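You operate a simulated robot arm through the tools that you are given. There is no shell and no other tool. Be economical: measure what you need, move in short steps, check, and stop when the job is done.

Carry out the task below with a simulated robot arm. There is one attempt and no reset: what you move stays moved.

## Task
Load the white roll in the chart recorder and give the feed crank about one turn.
Fine: roll along the cradle, recorder flap shut before the crank turns; the brown roll stays.

The check looks at the end state, three seconds after you hand in, the way a careful person would. Anything else that was tipped, shoved, dropped, spilled or broken makes it a failure.

## Robot
A 6-joint arm with a two-finger parallel gripper, fixed in place. Base frame: the origin is at the foot of the arm, x ahead of it, y to its left, z up. Readings come in mm, rad, newtons and seconds.
With the tool pointing down near the work surface it reaches from about 260 to 680 mm from the base axis. Its first joint turns from -1.152 to 1.152 rad. Payload 2.9 kg.
The tool frame sits at the grasp point between the pads (the TCP): z along the fingers, y along the line on which they close. The tips reach 30 mm beyond it. Largest opening 110 mm; finger width 20, thickness 10; the body of the gripper, 48 by 112 mm, starts 55 mm behind the TCP.
Orientation is that of the tool frame in the base frame, as [roll, pitch, yaw] about the fixed x, y, z axes, in that order (R = Rz(yaw) Ry(pitch) Rx(roll)). With the fingers straight down and closing along the base's y, the tool's x points along the base's -x, its y along +y and its z along -z.

## Interface
- The arm moves only by the tool jog_arm. Its argument "moves" is a list of rows, each a list of 3 entries, a list of its own where there are three numbers: the shift along the tool's x, y, z in cm, then the turn, a rotation vector about the tool's x, y, z in rad, then the closure, from 0 (fully open) to 1 (shut). In form: [[[tx, ty, tz], [rx, ry, rz], fingers], ...]. A call has 1 to 12 rows; each row shifts and turns the commanded pose from where the row before left it, along the tool's axes as they then stand. Each row takes 0.2 s and may step no farther than 50 mm and 0.15 rad from the row before; otherwise, or with a gripper value out of range, the whole call is refused. Where a pose cannot be reached the arm comes as near as it can. A force on the tool above 90 N (or 10 N above the force at the start of the call, whichever is more), or a blocked arm, ends the call early, and 0.2 s more pass. The fingers move at their own pace (about 108 mm/s each) and stop on an object; they squeeze with about 30 N. The grip force told is the motor's: it shows also when the fingers shut on nothing. Time passes only in rows, and 0.2 s behind the last, so rows that do not move let the fingers close. The reply holds the time, the measured pose of the TCP, the force on the tool along the base axes, the opening and the grip force, in the units named above and with some noise.
- Cameras (640 x 400 px; columns grow to the right, rows downward): "scene" is fixed at [74.1, 425, 1394.5]; the picture's right is [-0.81, -0.59, 0.00], its down [-0.27, 0.37, -0.89] and it looks along [0.52, -0.72, -0.46] (base axes); focal length 330 px, centre (320, 200). "wrist" rides on the gripper at [-36, 0, -57] in the tool frame; the picture's right is [0.00, -1.00, 0.00], its down [0.97, 0.00, -0.24] and it looks along [0.24, 0.00, 0.97] (tool axes); focal length 218 px, centre (320, 200). There is no depth. A picture from a camera that has moved, and an enlarged one, comes with that camera's place and axes in the base frame and with its lens.
- snapshot(camera): a new picture of that camera. The clock stands still meanwhile.
- inspect(camera, box): a new picture of the part [left, top, right, bottom] of that camera's present view, enlarged. The clock stands still meanwhile.
- job_done(): hands the job in; it is judged then, once.

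Work in short steps. Places have to be worked out from the pictures, the camera data and where the tool is seen: move nearer, look again, correct. Check each grasp and each placing, and mend what went wrong. You have 120 turns and 64 pictures in all, those below and enlarged ones among them. Open the gripper and draw the arm clear of the work before you hand the job in, unless the task says otherwise; then end with one line.

The tools are called as name(argument=value, ...) on one line, values as JSON. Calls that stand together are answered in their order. jog_arm: Moves the arm, as the interface text tells. Its arguments: {"type":"object","properties":{"moves":{"type":"array","items":{"type":"array"}}},"required":["moves"]} The other tools are called the same way: snapshot (camera) takes a picture; inspect (camera, box) takes an enlarged picture of a part of a camera's view; job_done () hands the job in.

At the start:

```text
time_s: 0.0
position: [432.5, -153.3, 1223.3]
tcp_rot: [-3.141, 0.001, -3.141]
force: [-0.5, 0.2, -0.4]
finger_gap: 109.5
gripper_force: 0.1
```

scene: 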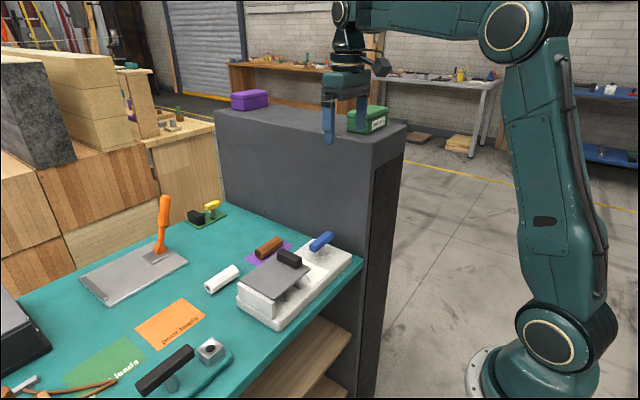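
wrist: 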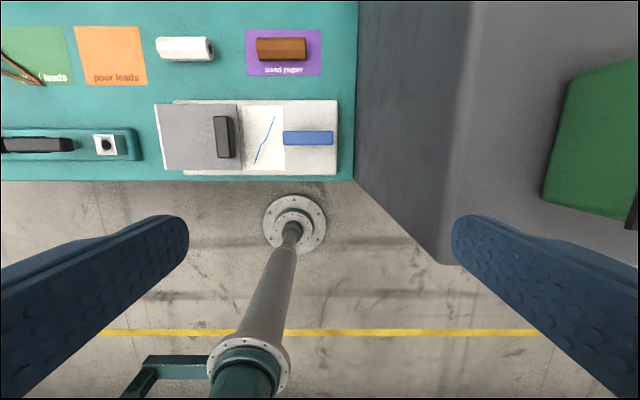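

The recorder, with its grey flap, black handle and blue crank, sits near the arm, and the white roll lies behind it. I'll look at both more closely first.

inspect(camera="scene", box=[190, 190, 370, 340])

inspect(camera="wrist", box=[130, 10, 370, 190])

```text
2.67 times, centred on (280, 265) of scene
camera zoom: at [74.1, 425.0, 1394.5], right [-0.81, -0.59, 0.0], down [-0.27, 0.37, -0.89], along [0.52, -0.72, -0.46], focal length 879 px, centre (427, 27)
```

zoom: 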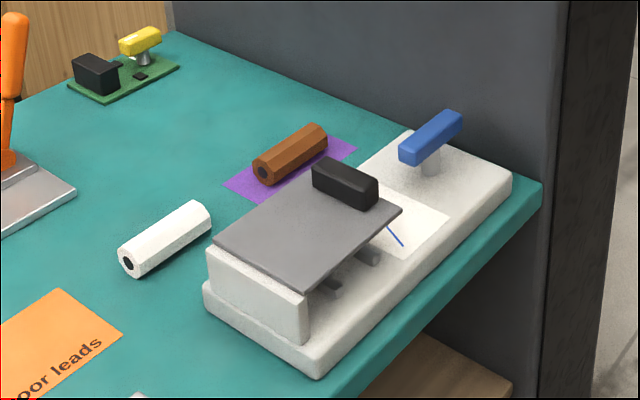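

```text
2.22 times, centred on (250, 100) of wrist
camera zoom: at [467.8, -154.3, 1278.9], right [0.0, -1.0, 0.0], down [-0.97, 0.0, 0.24], along [-0.24, 0.0, -0.97], focal length 485 px, centre (476, 422)
```

zoom: 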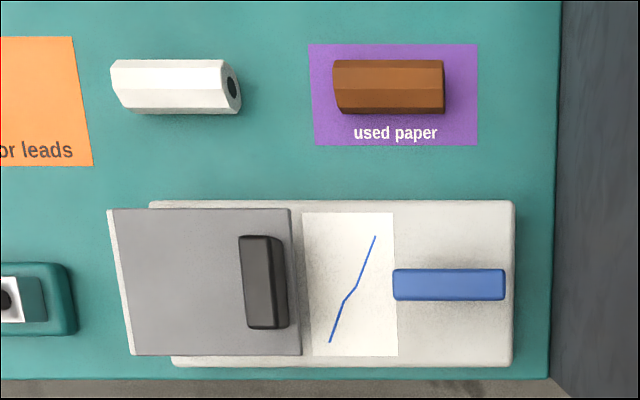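

I place the flap flat at z≈925, over x 430–528 and y -28 to 90, with its hinge on the +y side. The handle is near (480,-15,940) and the white roll near (624,72). I'll move above the handle and look again.

jog_arm(moves=[[[-0.95, 2.76, 3.0], [0, 0, 0], 0], [[-0.95, 2.76, 3.0], [0, 0, 0], 0], [[-0.95, 2.76, 3.0], [0, 0, 0], 0], [[-0.95, 2.76, 3.0], [0, 0, 0], 0], [[-0.95, 2.76, 3.0], [0, 0, 0], 0], [[0, 0, 0], [0, 0, 0], 0]])

snapshot(camera="wrist")

snapshot(camera="scene")

```text
time_s: 1.4
position: [479.4, -13.8, 1072.6]
tcp_rot: [3.141, 0.0, 3.141]
force: [1.0, -0.2, -0.9]
finger_gap: 110.1
gripper_force: 0.0
```

```text
59 pictures are left
camera wrist: at [516.2, -15.5, 1127.4], right [0.0, -1.0, 0.0], down [-0.97, 0.0, 0.24], along [-0.24, 0.0, -0.97], focal length 218 px, centre (320, 200)
```

wrist: 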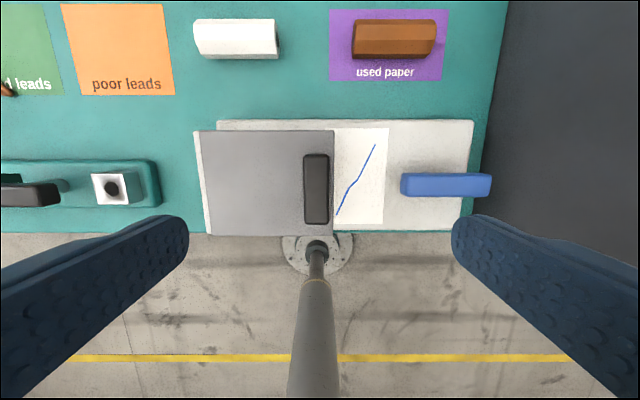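

```text
58 pictures are left
```

scene: 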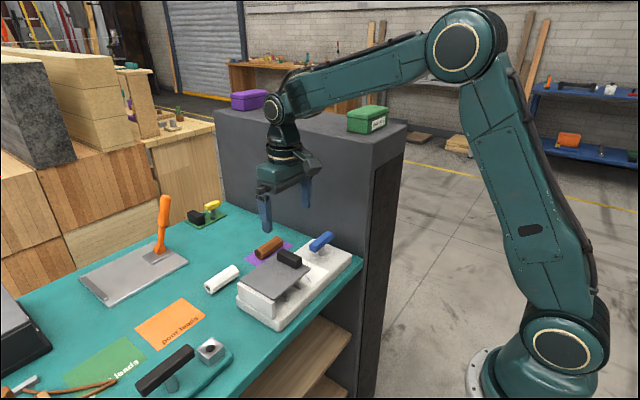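

The handle centre is about (481,-12.5), with its top near z≈948. I'll descend with the fingers half open until the tips flank it just above the flap.

jog_arm(moves=[[[-0.2, 0.13, 3.5], [0, 0, 0], 0.45], [[0, 0, 3.5], [0, 0, 0], 0.45], [[0, 0, 2.0], [0, 0, 0], 0.45], [[0, 0, 1.6], [0, 0, 0], 0.45], [[0, 0, 0], [0, 0, 0], 0.45]])

inspect(camera="scene", box=[200, 180, 380, 330])

snapshot(camera="wrist")

```text
time_s: 2.6
position: [482.1, -14.2, 967.0]
tcp_rot: [3.141, 0.0, 3.141]
force: [0.3, 0.4, -0.5]
finger_gap: 60.4
gripper_force: 0.0
```

```text
2.67 times, centred on (290, 255) of scene
camera zoom: at [74.1, 425.0, 1394.5], right [-0.81, -0.59, 0.0], down [-0.27, 0.37, -0.89], along [0.52, -0.72, -0.46], focal length 879 px, centre (400, 53)
```

zoom: 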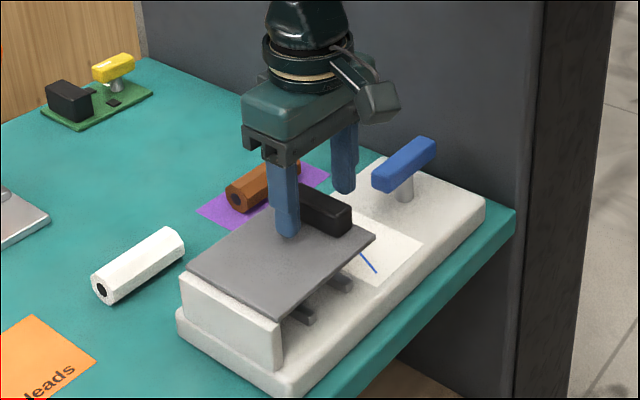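

```text
56 pictures are left
camera wrist: at [518.5, -14.8, 1022.1], right [0.0, -1.0, 0.0], down [-0.97, 0.0, 0.24], along [-0.24, 0.0, -0.97], focal length 218 px, centre (320, 200)
```

wrist: 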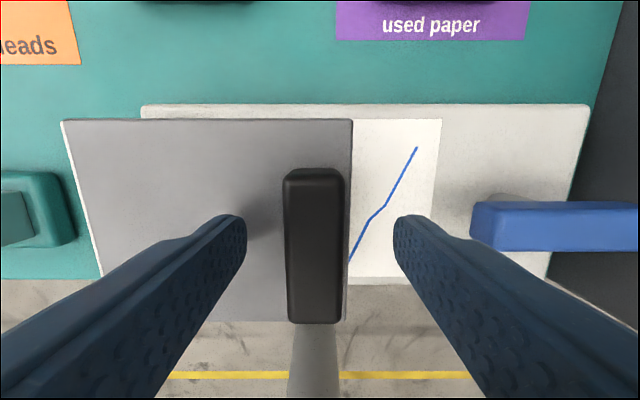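

The fingers straddle the handle with room on both sides. I'll lower 5 mm and close.

jog_arm(moves=[[[0, 0.1, 0.5], [0, 0, 0], 0.45], [[0, 0, 0], [0, 0, 0], 0.9], [[0, 0, 0], [0, 0, 0], 0.9], [[0, 0, 0], [0, 0, 0], 0.9]])

```text
time_s: 3.6
position: [482.4, -11.8, 961.8]
tcp_rot: [3.141, 0.0, -3.14]
force: [0.8, 7.9, -3.2]
finger_gap: 21.2
gripper_force: 45.2
```

The handle is gripped at 21 mm. I'll swing it about the estimated hinge (y≈90, z≈922), taking small steps and watching the forces.

jog_arm(moves=[[[0, 0.55, -1.19], [0.12, 0, 0], 0.9], [[0, 0.55, -1.19], [0.12, 0, 0], 0.9], [[0, 0.55, -1.19], [0.12, 0, 0], 0.9], [[0, 0, 0], [0, 0, 0], 0.9]])

inspect(camera="scene", box=[200, 180, 380, 330])

```text
time_s: 4.6
position: [482.8, 8.3, 997.1]
tcp_rot: [-2.783, 0.0, -3.141]
force: [-1.1, 8.1, 0.0]
finger_gap: 21.2
gripper_force: 44.8
```

```text
2.67 times, centred on (290, 255) of scene
camera zoom: at [74.0, 425.3, 1394.4], right [-0.81, -0.59, 0.0], down [-0.27, 0.37, -0.89], along [0.53, -0.72, -0.46], focal length 879 px, centre (400, 53)
```

zoom: 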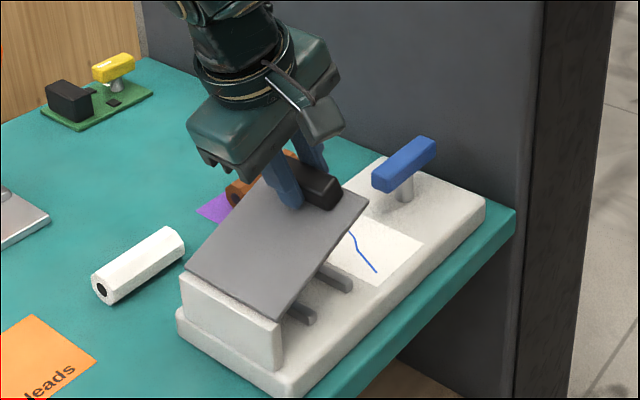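

The flap follows and the forces stay low, so I'll continue the arc.

jog_arm(moves=[[[0, 0.55, -1.19], [0.12, 0, 0], 0.9], [[0, 0.55, -1.19], [0.12, 0, 0], 0.9], [[0, 0.55, -1.19], [0.12, 0, 0], 0.9], [[0, 0.55, -1.19], [0.12, 0, 0], 0.9], [[0, 0.55, -1.19], [0.12, 0, 0], 0.9], [[0, 0, 0], [0, 0, 0], 0.9]])

```text
time_s: 5.9
position: [479.5, 49.0, 1023.1]
tcp_rot: [-2.192, 0.045, -3.106]
force: [7.4, 6.0, 6.7]
finger_gap: 24.5
gripper_force: 45.0
out of reach, approached as far as the arm can: row 5
stopped in row 6: the force on the tool passed its limit (the readings are from after the stop); the commanded pose is now the measured one
```

The arm hit a reach limit and the call stopped. I'll look at the state before going on.

snapshot(camera="scene")

snapshot(camera="wrist")

```text
54 pictures are left
```

scene: 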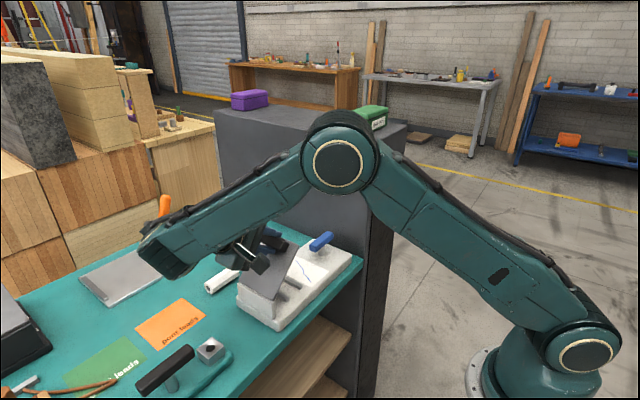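

```text
53 pictures are left
camera wrist: at [512.2, 95.2, 1055.7], right [-0.01, -0.58, 0.81], down [-0.98, 0.16, 0.1], along [-0.19, -0.8, -0.57], focal length 218 px, centre (320, 200)
```

wrist: 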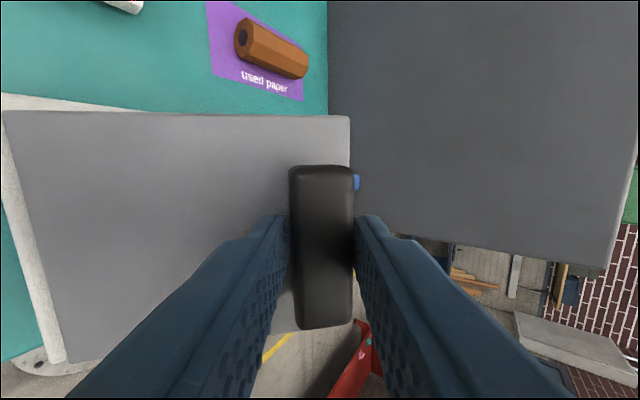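

At about 0.85 rad open the wrist can't turn any further, so this grasp won't carry the flap past vertical. I'll lower it back gently, then lift it from underneath with closed fingers reaching in from the -x side, which needs only translation.

jog_arm(moves=[[[0, -0.22, 0], [-0.1, 0.05, -0.016], 0.9], [[0, -0.41, 1.25], [-0.12, 0, 0], 0.9], [[0, -0.41, 1.25], [-0.12, 0, 0], 0.9], [[0, -0.41, 1.25], [-0.12, 0, 0], 0.9], [[0, -0.41, 1.25], [-0.12, 0, 0], 0.9], [[0, -0.41, 1.25], [-0.12, 0, 0], 0.9], [[0, 0, 0], [0, 0, 0], 0.9]])

inspect(camera="scene", box=[200, 180, 380, 330])

```text
time_s: 7.5
position: [479.7, -0.1, 986.1]
tcp_rot: [-2.897, 0.0, -3.127]
force: [17.9, 38.5, -10.9]
finger_gap: 21.5
gripper_force: 44.8
```

```text
2.67 times, centred on (290, 255) of scene
camera zoom: at [74.8, 426.0, 1394.1], right [-0.81, -0.59, 0.0], down [-0.27, 0.37, -0.89], along [0.52, -0.72, -0.46], focal length 879 px, centre (400, 53)
```

zoom: 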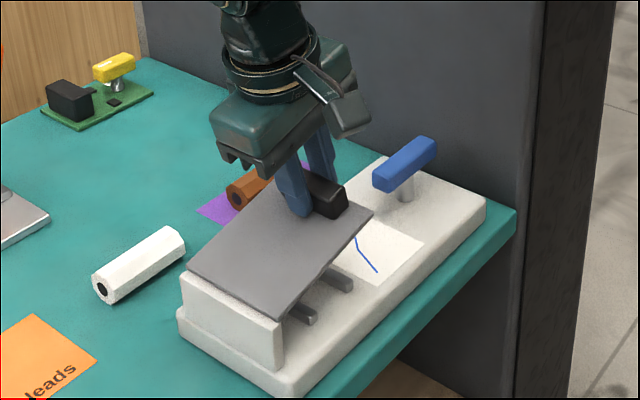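

The arc is about 4 mm off, with 38 N along y. I'll relieve that, lower the last bit to near shut, and check.

jog_arm(moves=[[[-0.25, 0.45, 0], [0, 0, 0], 0.9], [[0, -0.25, 0.9], [-0.1, 0, 0], 0.9], [[0, 0, 0], [0, 0, 0], 0.9]])

```text
time_s: 8.3
position: [479.8, -5.5, 975.7]
tcp_rot: [-2.99, -0.006, 3.141]
force: [-3.0, 13.8, 3.5]
finger_gap: 21.7
gripper_force: 45.6
```

There's about 0.15 rad left, so I'll take one more small lowering step and then release. The drop will be tiny, and it shows whether the flap holds itself.

jog_arm(moves=[[[0, 0.0, 0.75], [-0.08, 0, 0], 0.9], [[0, 0, 0], [0, 0, 0], 0.9], [[0, 0, 0], [0, 0, 0], 0.5], [[0, 0, 0], [0, 0, 0], 0.5]])

inspect(camera="scene", box=[200, 180, 380, 330])

```text
time_s: 9.3
position: [481.0, -7.8, 969.0]
tcp_rot: [-3.071, -0.003, -3.141]
force: [0.6, 0.0, 0.0]
finger_gap: 55.1
gripper_force: 0.0
```

```text
2.67 times, centred on (290, 255) of scene
camera zoom: at [74.1, 425.0, 1394.5], right [-0.81, -0.59, 0.0], down [-0.27, 0.37, -0.89], along [0.52, -0.72, -0.46], focal length 879 px, centre (400, 53)
```

zoom: 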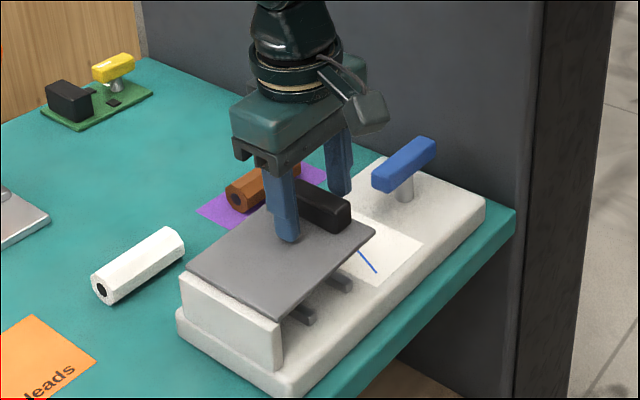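

The flap is shut again and the recorder hasn't moved. I'll back up, close the fingers and pitch the tool to point ahead (+x), clear of the recorder.

jog_arm(moves=[[[0, 0, -3.5], [-0.07, 0, 0], 0.5], [[1.0, -0.3, -4.0], [0, 0, 0], 1], [[3.5, -0.3, -3.0], [0, 0, 0], 1], [[2.0, -0.3, 0], [0, -0.1, 0], 1], [[0, 0, 0], [0, -0.14, 0], 1], [[0, 0, 0], [0, -0.14, 0], 1], [[0, 0, 0], [0, -0.14, 0], 1], [[0, 0, 0], [0, -0.14, 0], 1], [[0, 0, 0], [0, -0.14, 0], 1], [[0, 0, 0], [0, -0.14, 0], 1], [[0, 0, 0], [0, -0.14, 0], 1], [[0, 0, 0], [0, -0.12, 0], 1]])

snapshot(camera="scene")

```text
time_s: 11.9
position: [426.0, -16.1, 1076.2]
tcp_rot: [-3.14, 1.199, -3.138]
force: [0.9, -0.7, 0.3]
finger_gap: 0.0
gripper_force: 29.7
out of reach, approached as far as the arm can: row 12
```

```text
50 pictures are left
```

scene: 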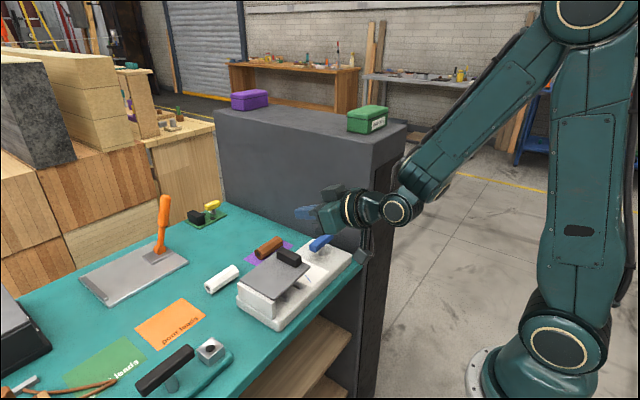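

The tool now points ahead and slightly down. I'll take a sharper look at the recorder from both cameras to get the heights under the flap.

inspect(camera="scene", box=[230, 230, 350, 335])

snapshot(camera="wrist")

```text
3.81 times, centred on (290, 282) of scene
camera zoom: at [74.1, 425.0, 1394.5], right [-0.81, -0.59, 0.0], down [-0.27, 0.37, -0.89], along [0.52, -0.72, -0.46], focal length 1255 px, centre (434, -114)
```

zoom: 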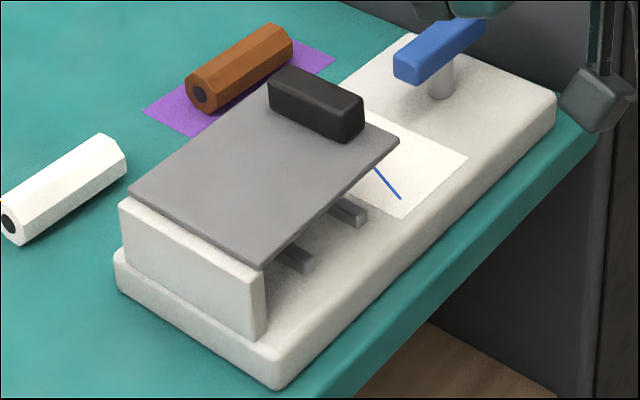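

```text
48 pictures are left
camera wrist: at [385.7, -15.8, 1129.6], right [0.0, -1.0, 0.0], down [-0.58, 0.0, -0.82], along [0.82, 0.0, -0.58], focal length 218 px, centre (320, 200)
```

wrist: 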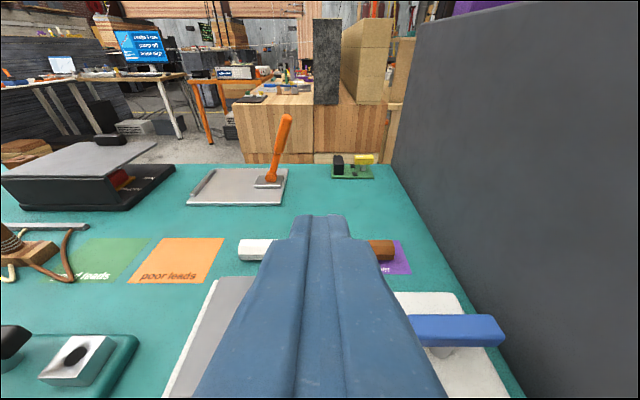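

Working from both views, the flap underside is about z 921, the base top about 873, and cradle rails run along x at y≈-8 and 34. I'll ease the pitch to 0.9 rad and descend just in front of the recorder.

jog_arm(moves=[[[0, 0, 0], [0, 0.15, 0], 1], [[0, 0, 0], [0, 0.15, 0], 1], [[3.85, -0.15, 1.75], [0, 0, 0], 1], [[3.85, -0.15, 1.75], [0, 0, 0], 1], [[3.85, -0.15, 1.75], [0, 0, 0], 1], [[3.85, -0.15, 1.75], [0, 0, 0], 1], [[0, 0, 0], [0, 0, 0], 1]])

snapshot(camera="scene")

```text
time_s: 13.2
position: [409.9, -19.5, 950.7]
tcp_rot: [-3.137, 0.943, -3.137]
force: [-55.4, -1.8, 46.2]
finger_gap: 0.1
gripper_force: 30.4
out of reach, approached as far as the arm can: row 5, 6
stopped in row 6: the force on the tool passed its limit (the readings are from after the stop); the commanded pose is now the measured one
```

```text
47 pictures are left
```

scene: 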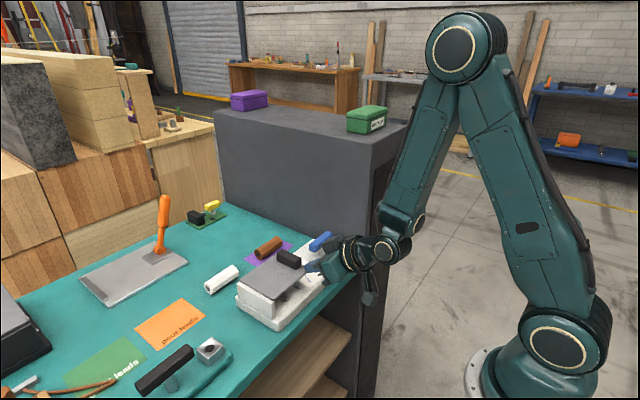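

The tool ran out of reach and rested on the flap's front edge. I'll back off up and to the side (y≈-60), steepen the tool, and check that the recorder hasn't shifted.

jog_arm(moves=[[[-1.6, -0.3, -2.1], [0, 0, 0], 1], [[-1.6, -3.5, -2.1], [0, 0, 0], 1], [[0, 0, 0], [0, 0.15, 0], 1], [[0, 0, 0], [0, 0.143, 0], 1], [[0, 0, 0], [0, 0, 0], 1]])

inspect(camera="scene", box=[200, 180, 380, 330])

```text
time_s: 14.4
position: [406.8, -58.3, 1002.8]
tcp_rot: [-3.135, 0.649, -3.136]
force: [-0.4, 0.2, -0.4]
finger_gap: 0.2
gripper_force: 29.9
out of reach, approached as far as the arm can: row 1
```

```text
2.67 times, centred on (290, 255) of scene
camera zoom: at [74.1, 425.0, 1394.5], right [-0.81, -0.59, 0.0], down [-0.27, 0.37, -0.89], along [0.52, -0.72, -0.46], focal length 879 px, centre (400, 53)
```

zoom: 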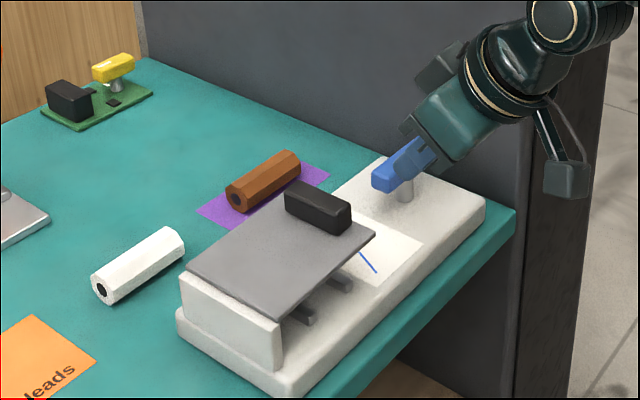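

The recorder is unmoved. I'll descend beside the flap at y≈-60, with the fingertip staying above the base plate.

jog_arm(moves=[[[1.43, 0, 2.6], [0, 0, 0], 1], [[1.43, 0, 2.6], [0, 0, 0], 1], [[1.43, 0, 2.6], [0, 0, 0], 1], [[0, 0, 0], [0, 0, 0], 1]])

inspect(camera="scene", box=[230, 200, 380, 325])

snapshot(camera="wrist")

```text
time_s: 15.4
position: [422.6, -56.3, 912.9]
tcp_rot: [-3.136, 0.651, -3.135]
force: [-0.2, -0.8, 0.1]
finger_gap: 0.2
gripper_force: 29.8
```

```text
3.20 times, centred on (305, 262) of scene
camera zoom: at [74.1, 425.0, 1394.5], right [-0.81, -0.59, 0.0], down [-0.27, 0.37, -0.89], along [0.52, -0.72, -0.46], focal length 1054 px, centre (368, 0)
```

zoom: 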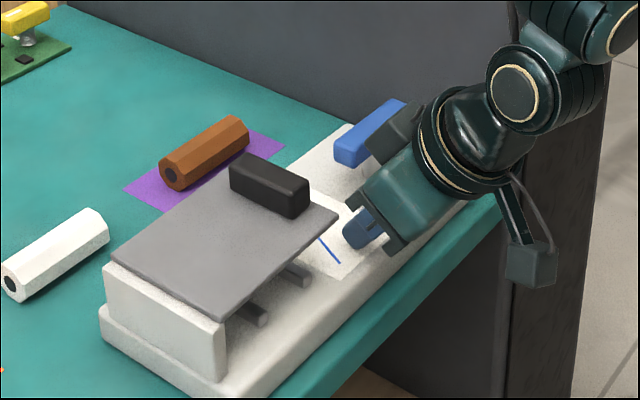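

```text
44 pictures are left
camera wrist: at [415.7, -56.9, 978.3], right [0.0, -1.0, 0.01], down [-0.92, 0.0, -0.4], along [0.4, 0.0, -0.92], focal length 218 px, centre (320, 200)
```

wrist: 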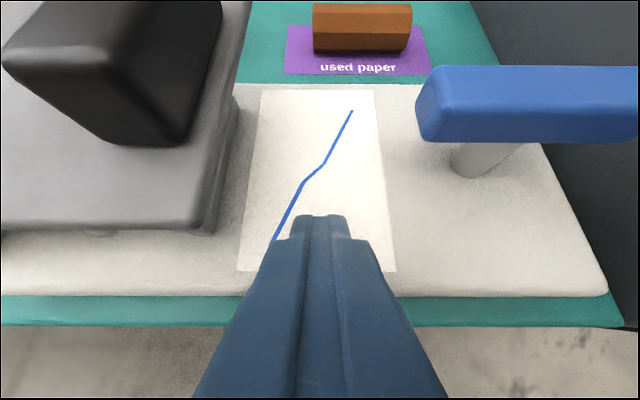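

The fingertip sits over the paper just beside the flap's edge (y≈-28). I'll trim back 3 mm and down 2 mm, then slide +y under the flap edge.

jog_arm(moves=[[[0.36, 0, 0], [0, 0, 0], 1], [[0, 1.6, 0], [0, 0, 0], 1], [[0, 1.6, 0], [0, 0, 0], 1], [[0, 0, 0], [0, 0, 0], 1]])

snapshot(camera="wrist")

inspect(camera="scene", box=[230, 200, 380, 325])

```text
time_s: 16.4
position: [417.6, -25.2, 910.3]
tcp_rot: [-3.135, 0.651, -3.134]
force: [-1.0, -0.5, -1.0]
finger_gap: 0.0
gripper_force: 29.9
```

```text
43 pictures are left
camera wrist: at [411.0, -25.8, 976.3], right [0.0, -1.0, 0.01], down [-0.92, 0.0, -0.4], along [0.4, 0.0, -0.92], focal length 218 px, centre (320, 200)
```

wrist: 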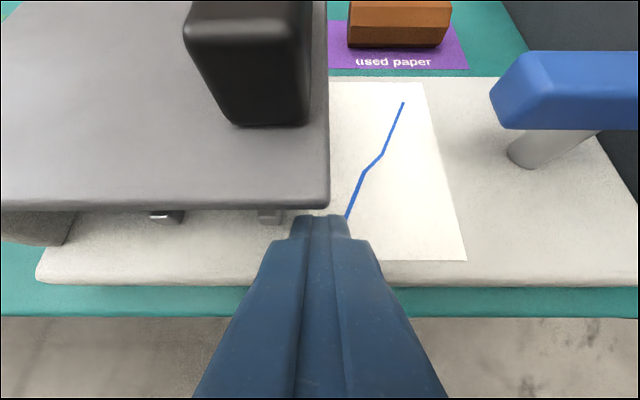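

```text
3.20 times, centred on (305, 262) of scene
camera zoom: at [74.1, 425.0, 1394.5], right [-0.81, -0.59, 0.0], down [-0.27, 0.37, -0.89], along [0.52, -0.72, -0.46], focal length 1054 px, centre (368, 0)
```

zoom: 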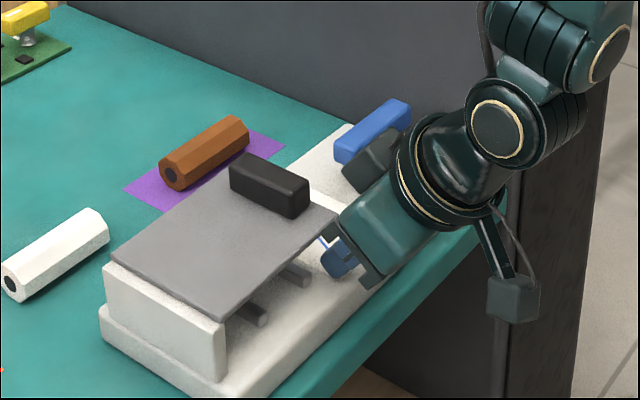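

The tip is level with the flap's front edge and just below it. I'll go 6 mm further in, then begin lifting along the hinge arc by translation only.

jog_arm(moves=[[[-0.48, 0.2, 0.36], [0, 0, 0], 1], [[-0.5, 0.05, -0.65], [0, 0, 0], 1], [[-0.5, 0.15, -0.65], [0, 0, 0], 1], [[-0.97, 0.3, -1.27], [0, 0, 0], 1], [[0, 0, 0], [0, 0, 0], 1]])

inspect(camera="scene", box=[230, 200, 380, 325])

snapshot(camera="wrist")

```text
time_s: 17.6
position: [424.1, -19.7, 943.4]
tcp_rot: [-3.136, 0.647, -3.134]
force: [-7.2, 1.6, -1.1]
finger_gap: 0.3
gripper_force: 29.7
```

```text
3.20 times, centred on (305, 262) of scene
camera zoom: at [73.9, 425.1, 1394.5], right [-0.81, -0.59, 0.0], down [-0.27, 0.37, -0.89], along [0.53, -0.72, -0.46], focal length 1054 px, centre (368, 0)
```

zoom: 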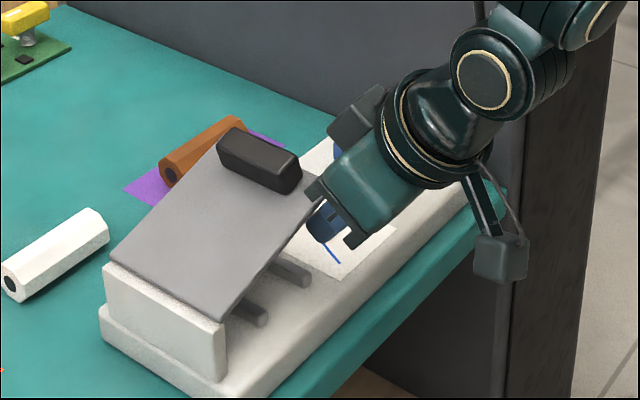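

```text
40 pictures are left
camera wrist: at [417.9, -19.8, 1008.4], right [0.0, -1.0, 0.01], down [-0.92, 0.0, -0.39], along [0.39, 0.0, -0.92], focal length 218 px, centre (320, 200)
```

wrist: 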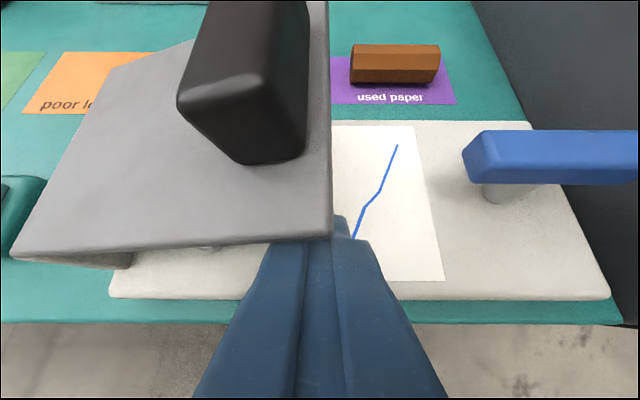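

The flap is rising on the finger, but only about half the width is engaged. I'll keep going along the arc with a little extra +y.

jog_arm(moves=[[[-0.4, 0.7, -0.5], [0, 0, 0], 1], [[-0.84, 0.8, -1.1], [0, 0, 0], 1], [[-0.84, 0.8, -1.1], [0, 0, 0], 1], [[-0.63, 0.95, -0.83], [0, 0, 0], 1], [[-0.63, 0.95, -0.83], [0, 0, 0], 1], [[0, 0, 0], [0, 0, 0], 1]])

inspect(camera="scene", box=[230, 180, 380, 305])

snapshot(camera="wrist")

```text
time_s: 19.0
position: [423.5, 21.7, 997.8]
tcp_rot: [-3.135, 0.65, -3.136]
force: [-1.2, -0.6, 0.1]
finger_gap: 0.0
gripper_force: 30.2
```

```text
3.20 times, centred on (305, 242) of scene
camera zoom: at [74.1, 425.0, 1394.5], right [-0.81, -0.59, 0.0], down [-0.27, 0.37, -0.89], along [0.52, -0.72, -0.46], focal length 1054 px, centre (368, 64)
```

zoom: 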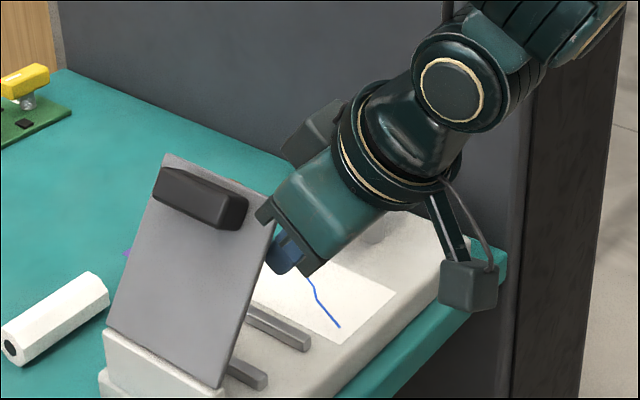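

```text
38 pictures are left
camera wrist: at [417.3, 21.9, 1063.1], right [0.0, -1.0, 0.0], down [-0.92, 0.0, -0.4], along [0.4, 0.0, -0.92], focal length 218 px, centre (320, 200)
```

wrist: 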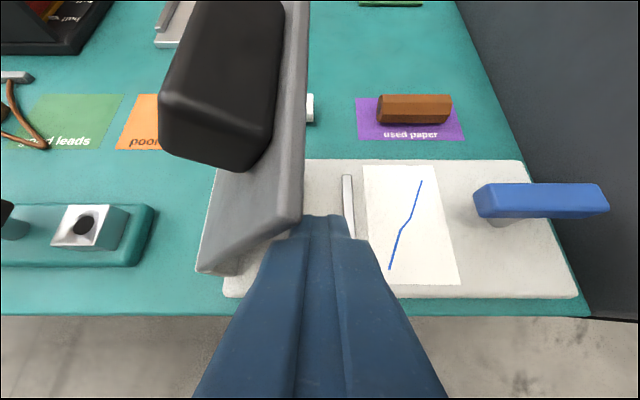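

The flap stands at about 60–65° with the finger behind it. I'll push it over in +y, past vertical.

jog_arm(moves=[[[-0.3, 1.3, -0.4], [0, 0, 0], 1], [[-0.2, 1.3, -0.3], [0, 0, 0], 1], [[0, 1.3, 0], [0, 0, 0], 1], [[0, 1.3, 0], [0, 0, 0], 1], [[0, 0, 0], [0, 0, 0], 1]])

inspect(camera="scene", box=[200, 170, 380, 320])

```text
time_s: 20.2
position: [422.3, 74.3, 1005.6]
tcp_rot: [-3.136, 0.651, -3.137]
force: [0.5, 0.2, 0.6]
finger_gap: 0.0
gripper_force: 30.1
```

```text
2.67 times, centred on (290, 245) of scene
camera zoom: at [74.1, 425.0, 1394.5], right [-0.81, -0.59, 0.0], down [-0.27, 0.37, -0.89], along [0.52, -0.72, -0.46], focal length 879 px, centre (400, 80)
```

zoom: 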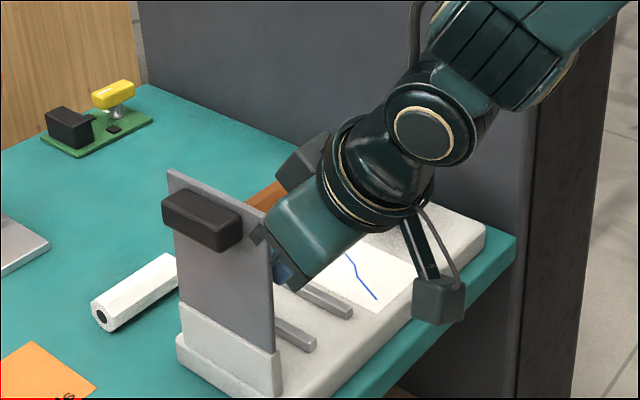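

Nearly vertical now, and I'll continue until it leans over onto its stop.

jog_arm(moves=[[[0, 1.0, 0], [0, 0, 0], 1], [[0, 1.0, 0], [0, 0, 0], 1], [[0, 1.0, 0], [0, 0, 0], 1], [[0, 0, 0], [0, 0, 0], 1]])

inspect(camera="scene", box=[200, 170, 380, 320])

```text
time_s: 21.2
position: [422.8, 98.2, 1005.1]
tcp_rot: [-3.123, 0.649, -3.138]
force: [-5.9, -30.1, 3.0]
finger_gap: 0.0
gripper_force: 30.0
```

```text
2.67 times, centred on (290, 245) of scene
camera zoom: at [74.0, 424.2, 1394.8], right [-0.81, -0.59, 0.0], down [-0.27, 0.37, -0.89], along [0.52, -0.72, -0.46], focal length 879 px, centre (400, 80)
```

zoom: 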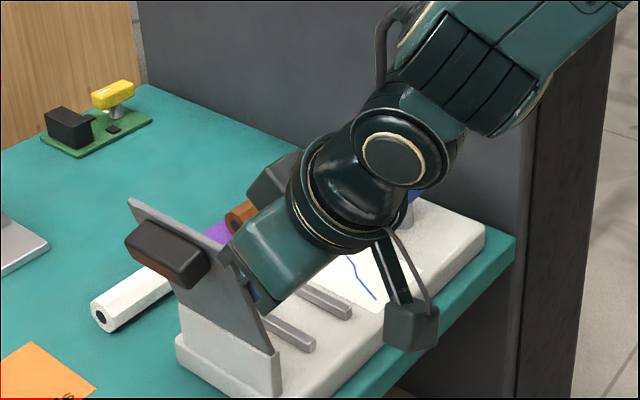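

The flap rests against its stop past vertical (30 N push-back). I'll back away in -y, rise, and turn the tool down.

jog_arm(moves=[[[0, -1.5, 0], [0, 0, 0], 1], [[0, -2.5, 0], [0, 0, 0], 1], [[0, -4, 0], [0, 0, 0], 1], [[-2.7, 0, -3.6], [0, 0, 0], 1], [[-2.7, 0, -3.6], [0, 0, 0], 0.5], [[-2.7, 0, -3.6], [0, 0.1, 0], 0.3], [[0, 0, 0], [0, 0.14, 0], 0], [[0, 0, 0], [0, 0.14, 0], 0], [[0, 0, 0], [0, 0.14, 0], 0], [[0, 0, 0], [0, 0.13, 0], 0], [[0, 0, 0], [0, 0, 0], 0]])

snapshot(camera="wrist")

inspect(camera="scene", box=[200, 190, 380, 340])

```text
time_s: 23.6
position: [423.6, 24.6, 1141.6]
tcp_rot: [-3.138, -0.002, -3.14]
force: [0.5, 1.0, -0.3]
finger_gap: 109.9
gripper_force: 0.1
```

```text
35 pictures are left
camera wrist: at [457.9, 24.1, 1197.3], right [0.0, -1.0, 0.01], down [-0.97, 0.0, 0.24], along [-0.24, -0.01, -0.97], focal length 218 px, centre (320, 200)
```

wrist: 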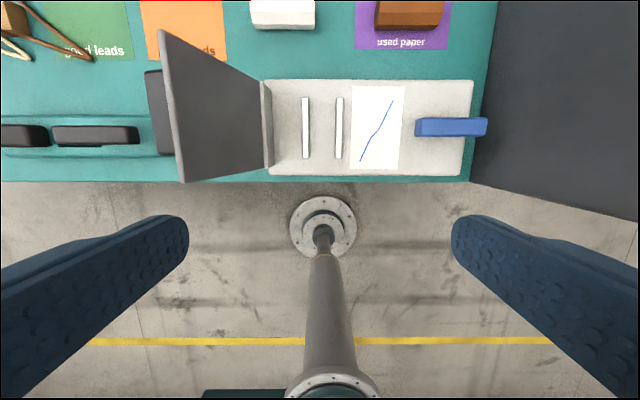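

```text
2.67 times, centred on (290, 265) of scene
camera zoom: at [74.1, 425.0, 1394.5], right [-0.81, -0.59, 0.0], down [-0.27, 0.37, -0.89], along [0.52, -0.72, -0.46], focal length 879 px, centre (400, 27)
```

zoom: 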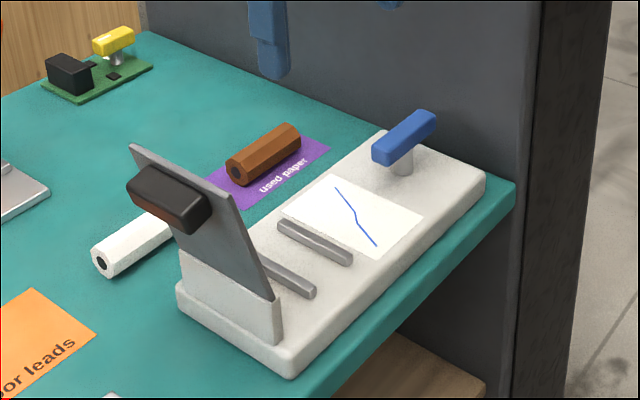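

The flap stays open. The rails lie along x (441–522) at y≈42 and -5, so the cradle centre is about (481,18.5). Next I'll move over the white roll.

jog_arm(moves=[[[-4, 0.95, 0], [0, 0, 0], 0], [[-4, 0.95, 0], [0, 0, 0], 0], [[-4, 0.95, 0], [0, 0, 0], 0], [[-4, 0.95, 0], [0, 0, 0], 0], [[-3, 0.95, 2], [0, 0, 0], 0], [[0, 0, 4.0], [0, 0, 0], 0], [[0, 0, 4.0], [0, 0, 0], 0], [[0, 0, 0], [0, 0, 0], 0]])

snapshot(camera="wrist")

```text
time_s: 25.4
position: [608.6, 70.5, 1042.2]
tcp_rot: [-3.137, 0.0, -3.14]
force: [-0.1, 0.9, 0.6]
finger_gap: 110.0
gripper_force: 0.1
out of reach, approached as far as the arm can: row 4
```

```text
33 pictures are left
camera wrist: at [643.9, 70.9, 1097.2], right [0.0, -1.0, 0.01], down [-0.97, 0.0, 0.24], along [-0.24, -0.01, -0.97], focal length 218 px, centre (320, 200)
```

wrist: 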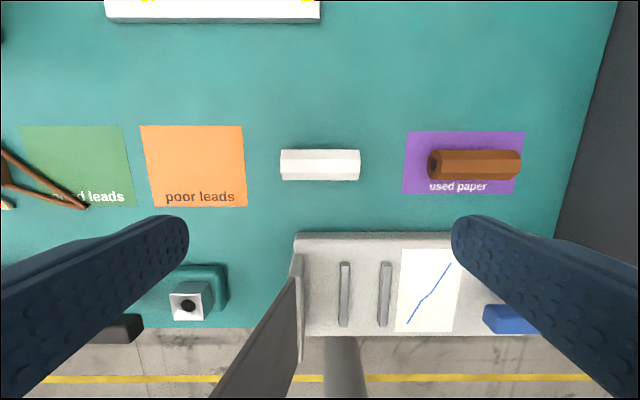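

The roll is centred at about (625,68), roughly 82 long and 32 across, lying along y. I'll turn the tool 90° so the fingers close along x.

jog_arm(moves=[[[0, 0, 0], [0, 0, 0.1428], 0], [[0, 0, 0], [0, 0, 0.1428], 0], [[0, 0, 0], [0, 0, 0.1428], 0], [[0, 0, 0], [0, 0, 0.1428], 0], [[0, 0, 0], [0, 0, 0.1428], 0], [[0, 0, 0], [0, 0, 0.1428], 0], [[0, 0, 0], [0, 0, 0.1428], 0], [[0, 0, 0], [0, 0, 0.1428], 0.1], [[0, 0, 0], [0, 0, 0.1428], 0.3], [[0, 0, 0], [0, 0, 0.1428], 0.3], [[0, 0, 0], [0, 0, 0.1428], 0.3], [[0, 0, 0], [0, 0, 0], 0.3]])

snapshot(camera="wrist")

```text
time_s: 28.0
position: [607.8, 73.5, 1042.1]
tcp_rot: [3.142, 0.006, 1.57]
force: [0.0, 0.0, 0.3]
finger_gap: 77.0
gripper_force: 0.0
```

```text
32 pictures are left
camera wrist: at [608.0, 36.4, 1096.8], right [-1.0, 0.0, 0.0], down [0.0, 0.97, 0.24], along [0.0, 0.24, -0.97], focal length 218 px, centre (320, 200)
```

wrist: 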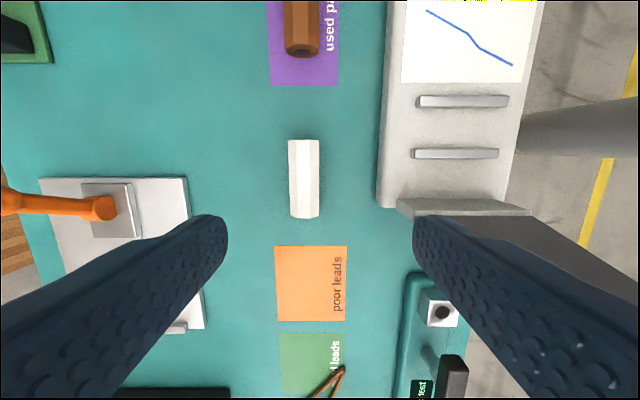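

The roll reads at (625,69). I'll centre the tool, descend to TCP z≈892 (tips just below the roll's mid-height), and check before closing.

jog_arm(moves=[[[-0.43, 1.72, 3], [0, 0, 0], 0.3], [[0, 0, 4], [0, 0, 0], 0.3], [[0, 0, 4], [0, 0, 0], 0.3], [[0, 0, 2.5], [0, 0, 0], 0.3], [[0, 0, 0], [0, 0, 0], 0.3]])

snapshot(camera="wrist")

```text
time_s: 29.2
position: [627.5, 57.0, 915.7]
tcp_rot: [-3.139, 0.007, 1.573]
force: [-0.3, -0.1, -0.5]
finger_gap: 77.1
gripper_force: 0.0
out of reach, approached as far as the arm can: row 3, 4
```

```text
31 pictures are left
camera wrist: at [626.9, 21.0, 971.2], right [-1.0, 0.0, 0.0], down [0.0, 0.97, 0.24], along [0.0, 0.24, -0.97], focal length 218 px, centre (320, 200)
```

wrist: 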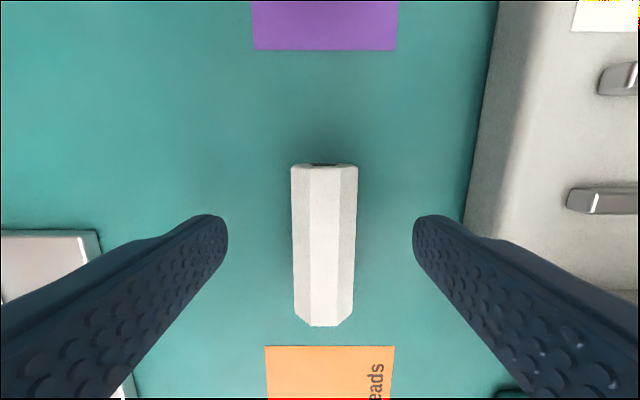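

Descent stopped short, with y off by 12 mm. The roll is now at about x 626, y≈69. I'll try to correct y at this height.

jog_arm(moves=[[[0.6, -0.15, 0], [0, 0, 0], 0.3], [[0.6, 0, 0], [0, 0, 0], 0.3], [[0, 0, 0], [0, 0, 0], 0.3]])

```text
time_s: 30.0
position: [627.7, 69.2, 916.7]
tcp_rot: [-3.141, 0.005, 1.574]
force: [-0.4, 0.5, 0.4]
finger_gap: 77.1
gripper_force: 0.0
```

Now it reaches. I'll nudge x by -3 mm and lower to z≈892.

jog_arm(moves=[[[0, -0.33, 0.8], [0, 0, 0], 0.3], [[0, 0, 0.8], [0, 0, 0], 0.3], [[0, 0, 0.8], [0, 0, 0], 0.3], [[0, 0, 0], [0, 0, 0], 0.3]])

snapshot(camera="wrist")

```text
time_s: 31.0
position: [628.2, 69.9, 900.6]
tcp_rot: [-3.14, 0.005, 1.574]
force: [-0.8, 0.7, 0.0]
finger_gap: 77.0
gripper_force: 0.1
out of reach, approached as far as the arm can: row 1
```

```text
30 pictures are left
camera wrist: at [627.7, 33.0, 955.9], right [-1.0, 0.0, 0.0], down [0.0, 0.97, 0.24], along [0.0, 0.24, -0.97], focal length 218 px, centre (320, 200)
```

wrist: 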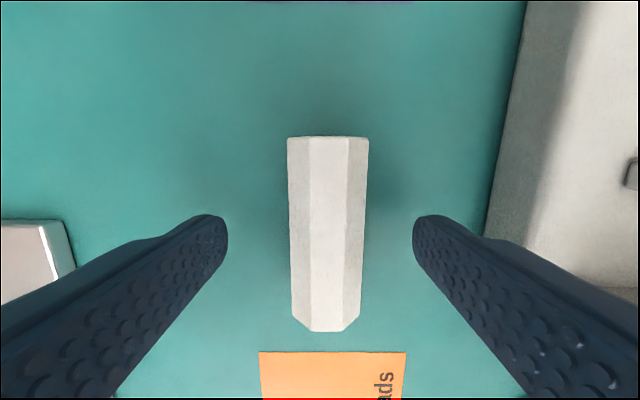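

The fingers straddle the roll within a few mm. I'll lower the last 8 mm and close.

jog_arm(moves=[[[0, 0, 0.8], [0, 0, 0], 0.3], [[0, 0, 0], [0, 0, 0], 0.3], [[0, -0.2, 0], [0, 0, 0], 0.5], [[0, 0, 0], [0, 0, 0], 0.65], [[0, 0, 0], [0, 0, 0], 0.8], [[0, 0, 0], [0, 0, 0], 0.8], [[0, 0, 0], [0, 0, 0], 0.8]])

snapshot(camera="wrist")

```text
time_s: 32.6
position: [627.1, 69.8, 893.2]
tcp_rot: [-3.14, 0.004, 1.573]
force: [0.3, 0.6, 0.5]
finger_gap: 30.5
gripper_force: 30.3
```

```text
29 pictures are left
camera wrist: at [627.8, 33.2, 948.4], right [-1.0, 0.0, 0.0], down [0.0, 0.97, 0.24], along [0.0, 0.24, -0.97], focal length 218 px, centre (320, 200)
```

wrist: 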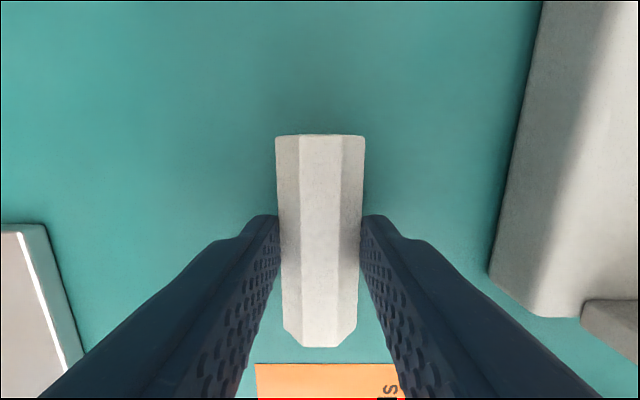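

The roll is held, 30.5 mm across and well centred. I'll lift it and turn it back 90°.

jog_arm(moves=[[[0, 0, -2], [0, 0, 0], 0.8], [[0, 0, -4], [0, 0, 0], 0.8], [[0, 0, -4], [0, 0, 0], 0.8], [[0, 0, -2], [0, 0, -0.13], 0.8], [[0, 0, 0], [0, 0, -0.144], 0.8], [[0, 0, 0], [0, 0, -0.144], 0.8], [[0, 0, 0], [0, 0, -0.144], 0.8], [[0, 0, 0], [0, 0, -0.144], 0.8], [[0, 0, 0], [0, 0, -0.144], 0.8], [[0, 0, 0], [0, 0, -0.144], 0.8], [[0, 0, 0], [0, 0, -0.144], 0.8], [[0, 0, 0], [0, 0, -0.144], 0.8]])

```text
time_s: 35.2
position: [626.0, 70.5, 1013.1]
tcp_rot: [-3.138, 0.0, 2.856]
force: [0.6, 0.0, -0.5]
finger_gap: 30.5
gripper_force: 30.2
```

Still held, with 0.286 rad of turn left. I'll finish the turn, then go over the cradle, y first and then x.

jog_arm(moves=[[[0, 0, 0], [0, 0, -0.143], 0.8], [[0, 0, 0], [0, 0, -0.143], 0.8], [[0, -2.65, 0], [0, 0, 0], 0.8], [[0, -2.65, 0], [0, 0, 0], 0.8], [[3.65, 0, 0], [0, 0, 0], 0.8], [[3.65, 0, 0], [0, 0, 0], 0.8], [[3.65, 0, 0], [0, 0, 0], 0.8], [[3.65, 0, 0], [0, 0, 0], 0.8], [[0, 0, 0], [0, 0, 0], 0.8]])

snapshot(camera="wrist")

inspect(camera="scene", box=[200, 170, 380, 320])

```text
time_s: 37.2
position: [585.6, 21.1, 1063.4]
tcp_rot: [-3.137, -0.002, -3.141]
force: [-0.3, -0.5, 0.0]
finger_gap: 30.3
gripper_force: 30.1
out of reach, approached as far as the arm can: row 5, 6, 7, 8
```

```text
28 pictures are left
camera wrist: at [621.0, 20.9, 1118.1], right [0.0, -1.0, 0.01], down [-0.97, 0.0, 0.24], along [-0.24, 0.0, -0.97], focal length 218 px, centre (320, 200)
```

wrist: 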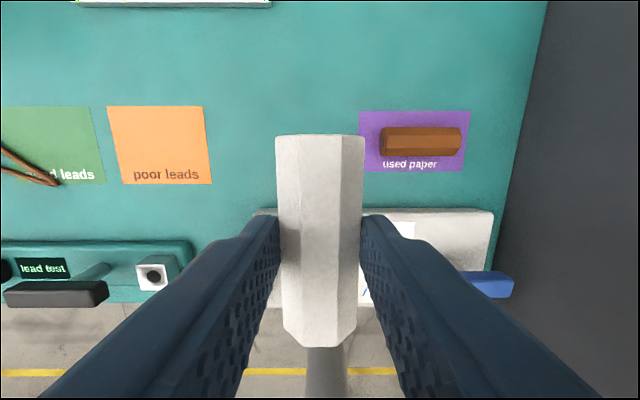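

```text
2.67 times, centred on (290, 245) of scene
camera zoom: at [74.1, 425.0, 1394.5], right [-0.81, -0.59, 0.0], down [-0.27, 0.37, -0.89], along [0.52, -0.72, -0.46], focal length 879 px, centre (400, 80)
```

zoom: 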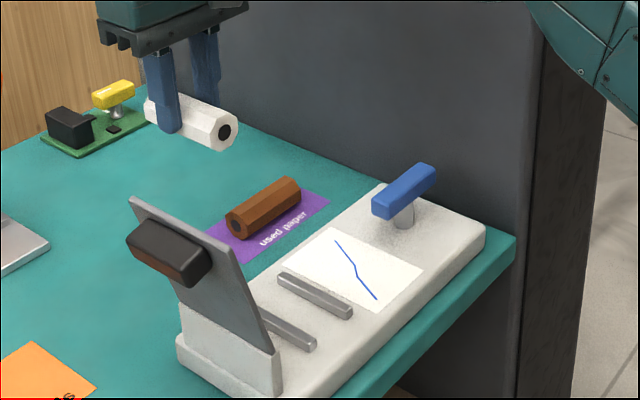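

The arm balked partway at x≈585 and rose to z 1063. The roll is still held, so I'll continue toward the cradle in shorter moves.

jog_arm(moves=[[[2, 0, 0], [0, 0, 0], 0.8], [[2, 0, 0], [0, 0, 0], 0.8], [[2, 0, 0], [0, 0, 0], 0.8], [[0, 0, 0], [0, 0, 0], 0.8]])

```text
time_s: 38.2
position: [569.2, 21.1, 1090.5]
tcp_rot: [-3.136, -0.004, -3.141]
force: [-0.1, 0.3, -0.7]
finger_gap: 30.1
gripper_force: 29.9
out of reach, approached as far as the arm can: row 1, 2, 3
```

It slides along a joint limit as x falls. I'll look at the arm's posture.

snapshot(camera="scene")

```text
26 pictures are left
```

scene: 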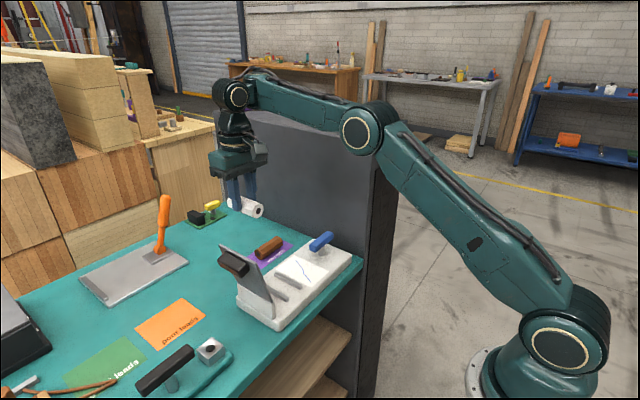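

Retracting at this height slides along some joint limit. I'll probe by going down first and then in.

jog_arm(moves=[[[0, 0, 2.5], [0, 0, 0], 0.8], [[0, 0, 2.5], [0, 0, 0], 0.8], [[0, 0, 0], [0, 0, 0], 0.8]])

inspect(camera="scene", box=[190, 60, 430, 240])

```text
time_s: 39.0
position: [590.8, 21.0, 1052.9]
tcp_rot: [-3.137, -0.005, -3.141]
force: [0.5, 0.0, 0.1]
finger_gap: 30.4
gripper_force: 30.2
out of reach, approached as far as the arm can: row 1, 2
```

```text
2.22 times, centred on (310, 150) of scene
camera zoom: at [74.1, 425.0, 1394.5], right [-0.81, -0.59, 0.0], down [-0.27, 0.37, -0.89], along [0.52, -0.72, -0.46], focal length 732 px, centre (342, 311)
```

zoom: 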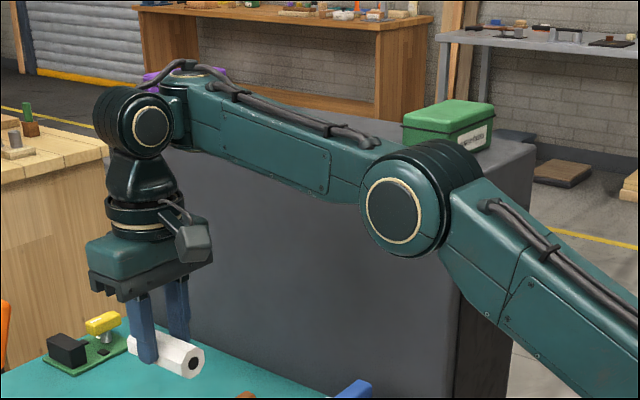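

The constraint looks like a wrist-joint limit. I'll probe with a small tilt each way to see which one frees the arm.

jog_arm(moves=[[[0, 0, 0], [0, -0.12, 0], 0.8], [[0, 0, 0], [0, 0, 0], 0.8]])

jog_arm(moves=[[[3, 0, 0], [0, 0, 0], 0.8], [[0, 0, 0], [0, 0, 0], 0.8]])

```text
time_s: 39.6
position: [618.1, 22.5, 1065.5]
tcp_rot: [-3.135, 0.118, -3.14]
force: [-0.2, 0.4, 0.2]
finger_gap: 30.1
gripper_force: 30.0
out of reach, approached as far as the arm can: row 1
```

```text
time_s: 40.2
position: [615.9, 23.6, 1070.4]
tcp_rot: [-3.137, 0.118, 3.141]
force: [-1.0, 0.5, -0.3]
finger_gap: 30.5
gripper_force: 29.5
out of reach, approached as far as the arm can: row 1
```

The limit acts on the wrist position whatever the tilt, so the elbow has probably passed through straight and sits on its wrong side. I'll level the tool, stretch outward and up past full reach as happened on the way out, and then retract.

jog_arm(moves=[[[0, 0, 0], [0, 0.118, 0], 0.8], [[-2.5, 0, -1.5], [0, 0, 0], 0.8], [[-2.5, 0, -1.5], [0, 0, 0], 0.8], [[-2.5, 0, -1.5], [0, 0, 0], 0.8], [[-2.5, 0, -1.5], [0, 0, 0], 0.8], [[0, 0, 0], [0, 0, 0], 0.8]])

jog_arm(moves=[[[3, 0, 0], [0, 0, 0], 0.8], [[3, 0, 0], [0, 0, 0], 0.8], [[0, 0, 0], [0, 0, 0], 0.8]])

```text
time_s: 41.6
position: [638.2, 13.6, 1101.9]
tcp_rot: [-3.136, 0.0, -3.141]
force: [0.3, 0.7, -0.1]
finger_gap: 30.4
gripper_force: 30.0
out of reach, approached as far as the arm can: row 3, 4, 5
```

```text
time_s: 42.4
position: [578.4, 12.4, 1101.0]
tcp_rot: [-3.137, 0.002, 3.138]
force: [-1.2, 0.4, 0.0]
finger_gap: 30.5
gripper_force: 30.1
```

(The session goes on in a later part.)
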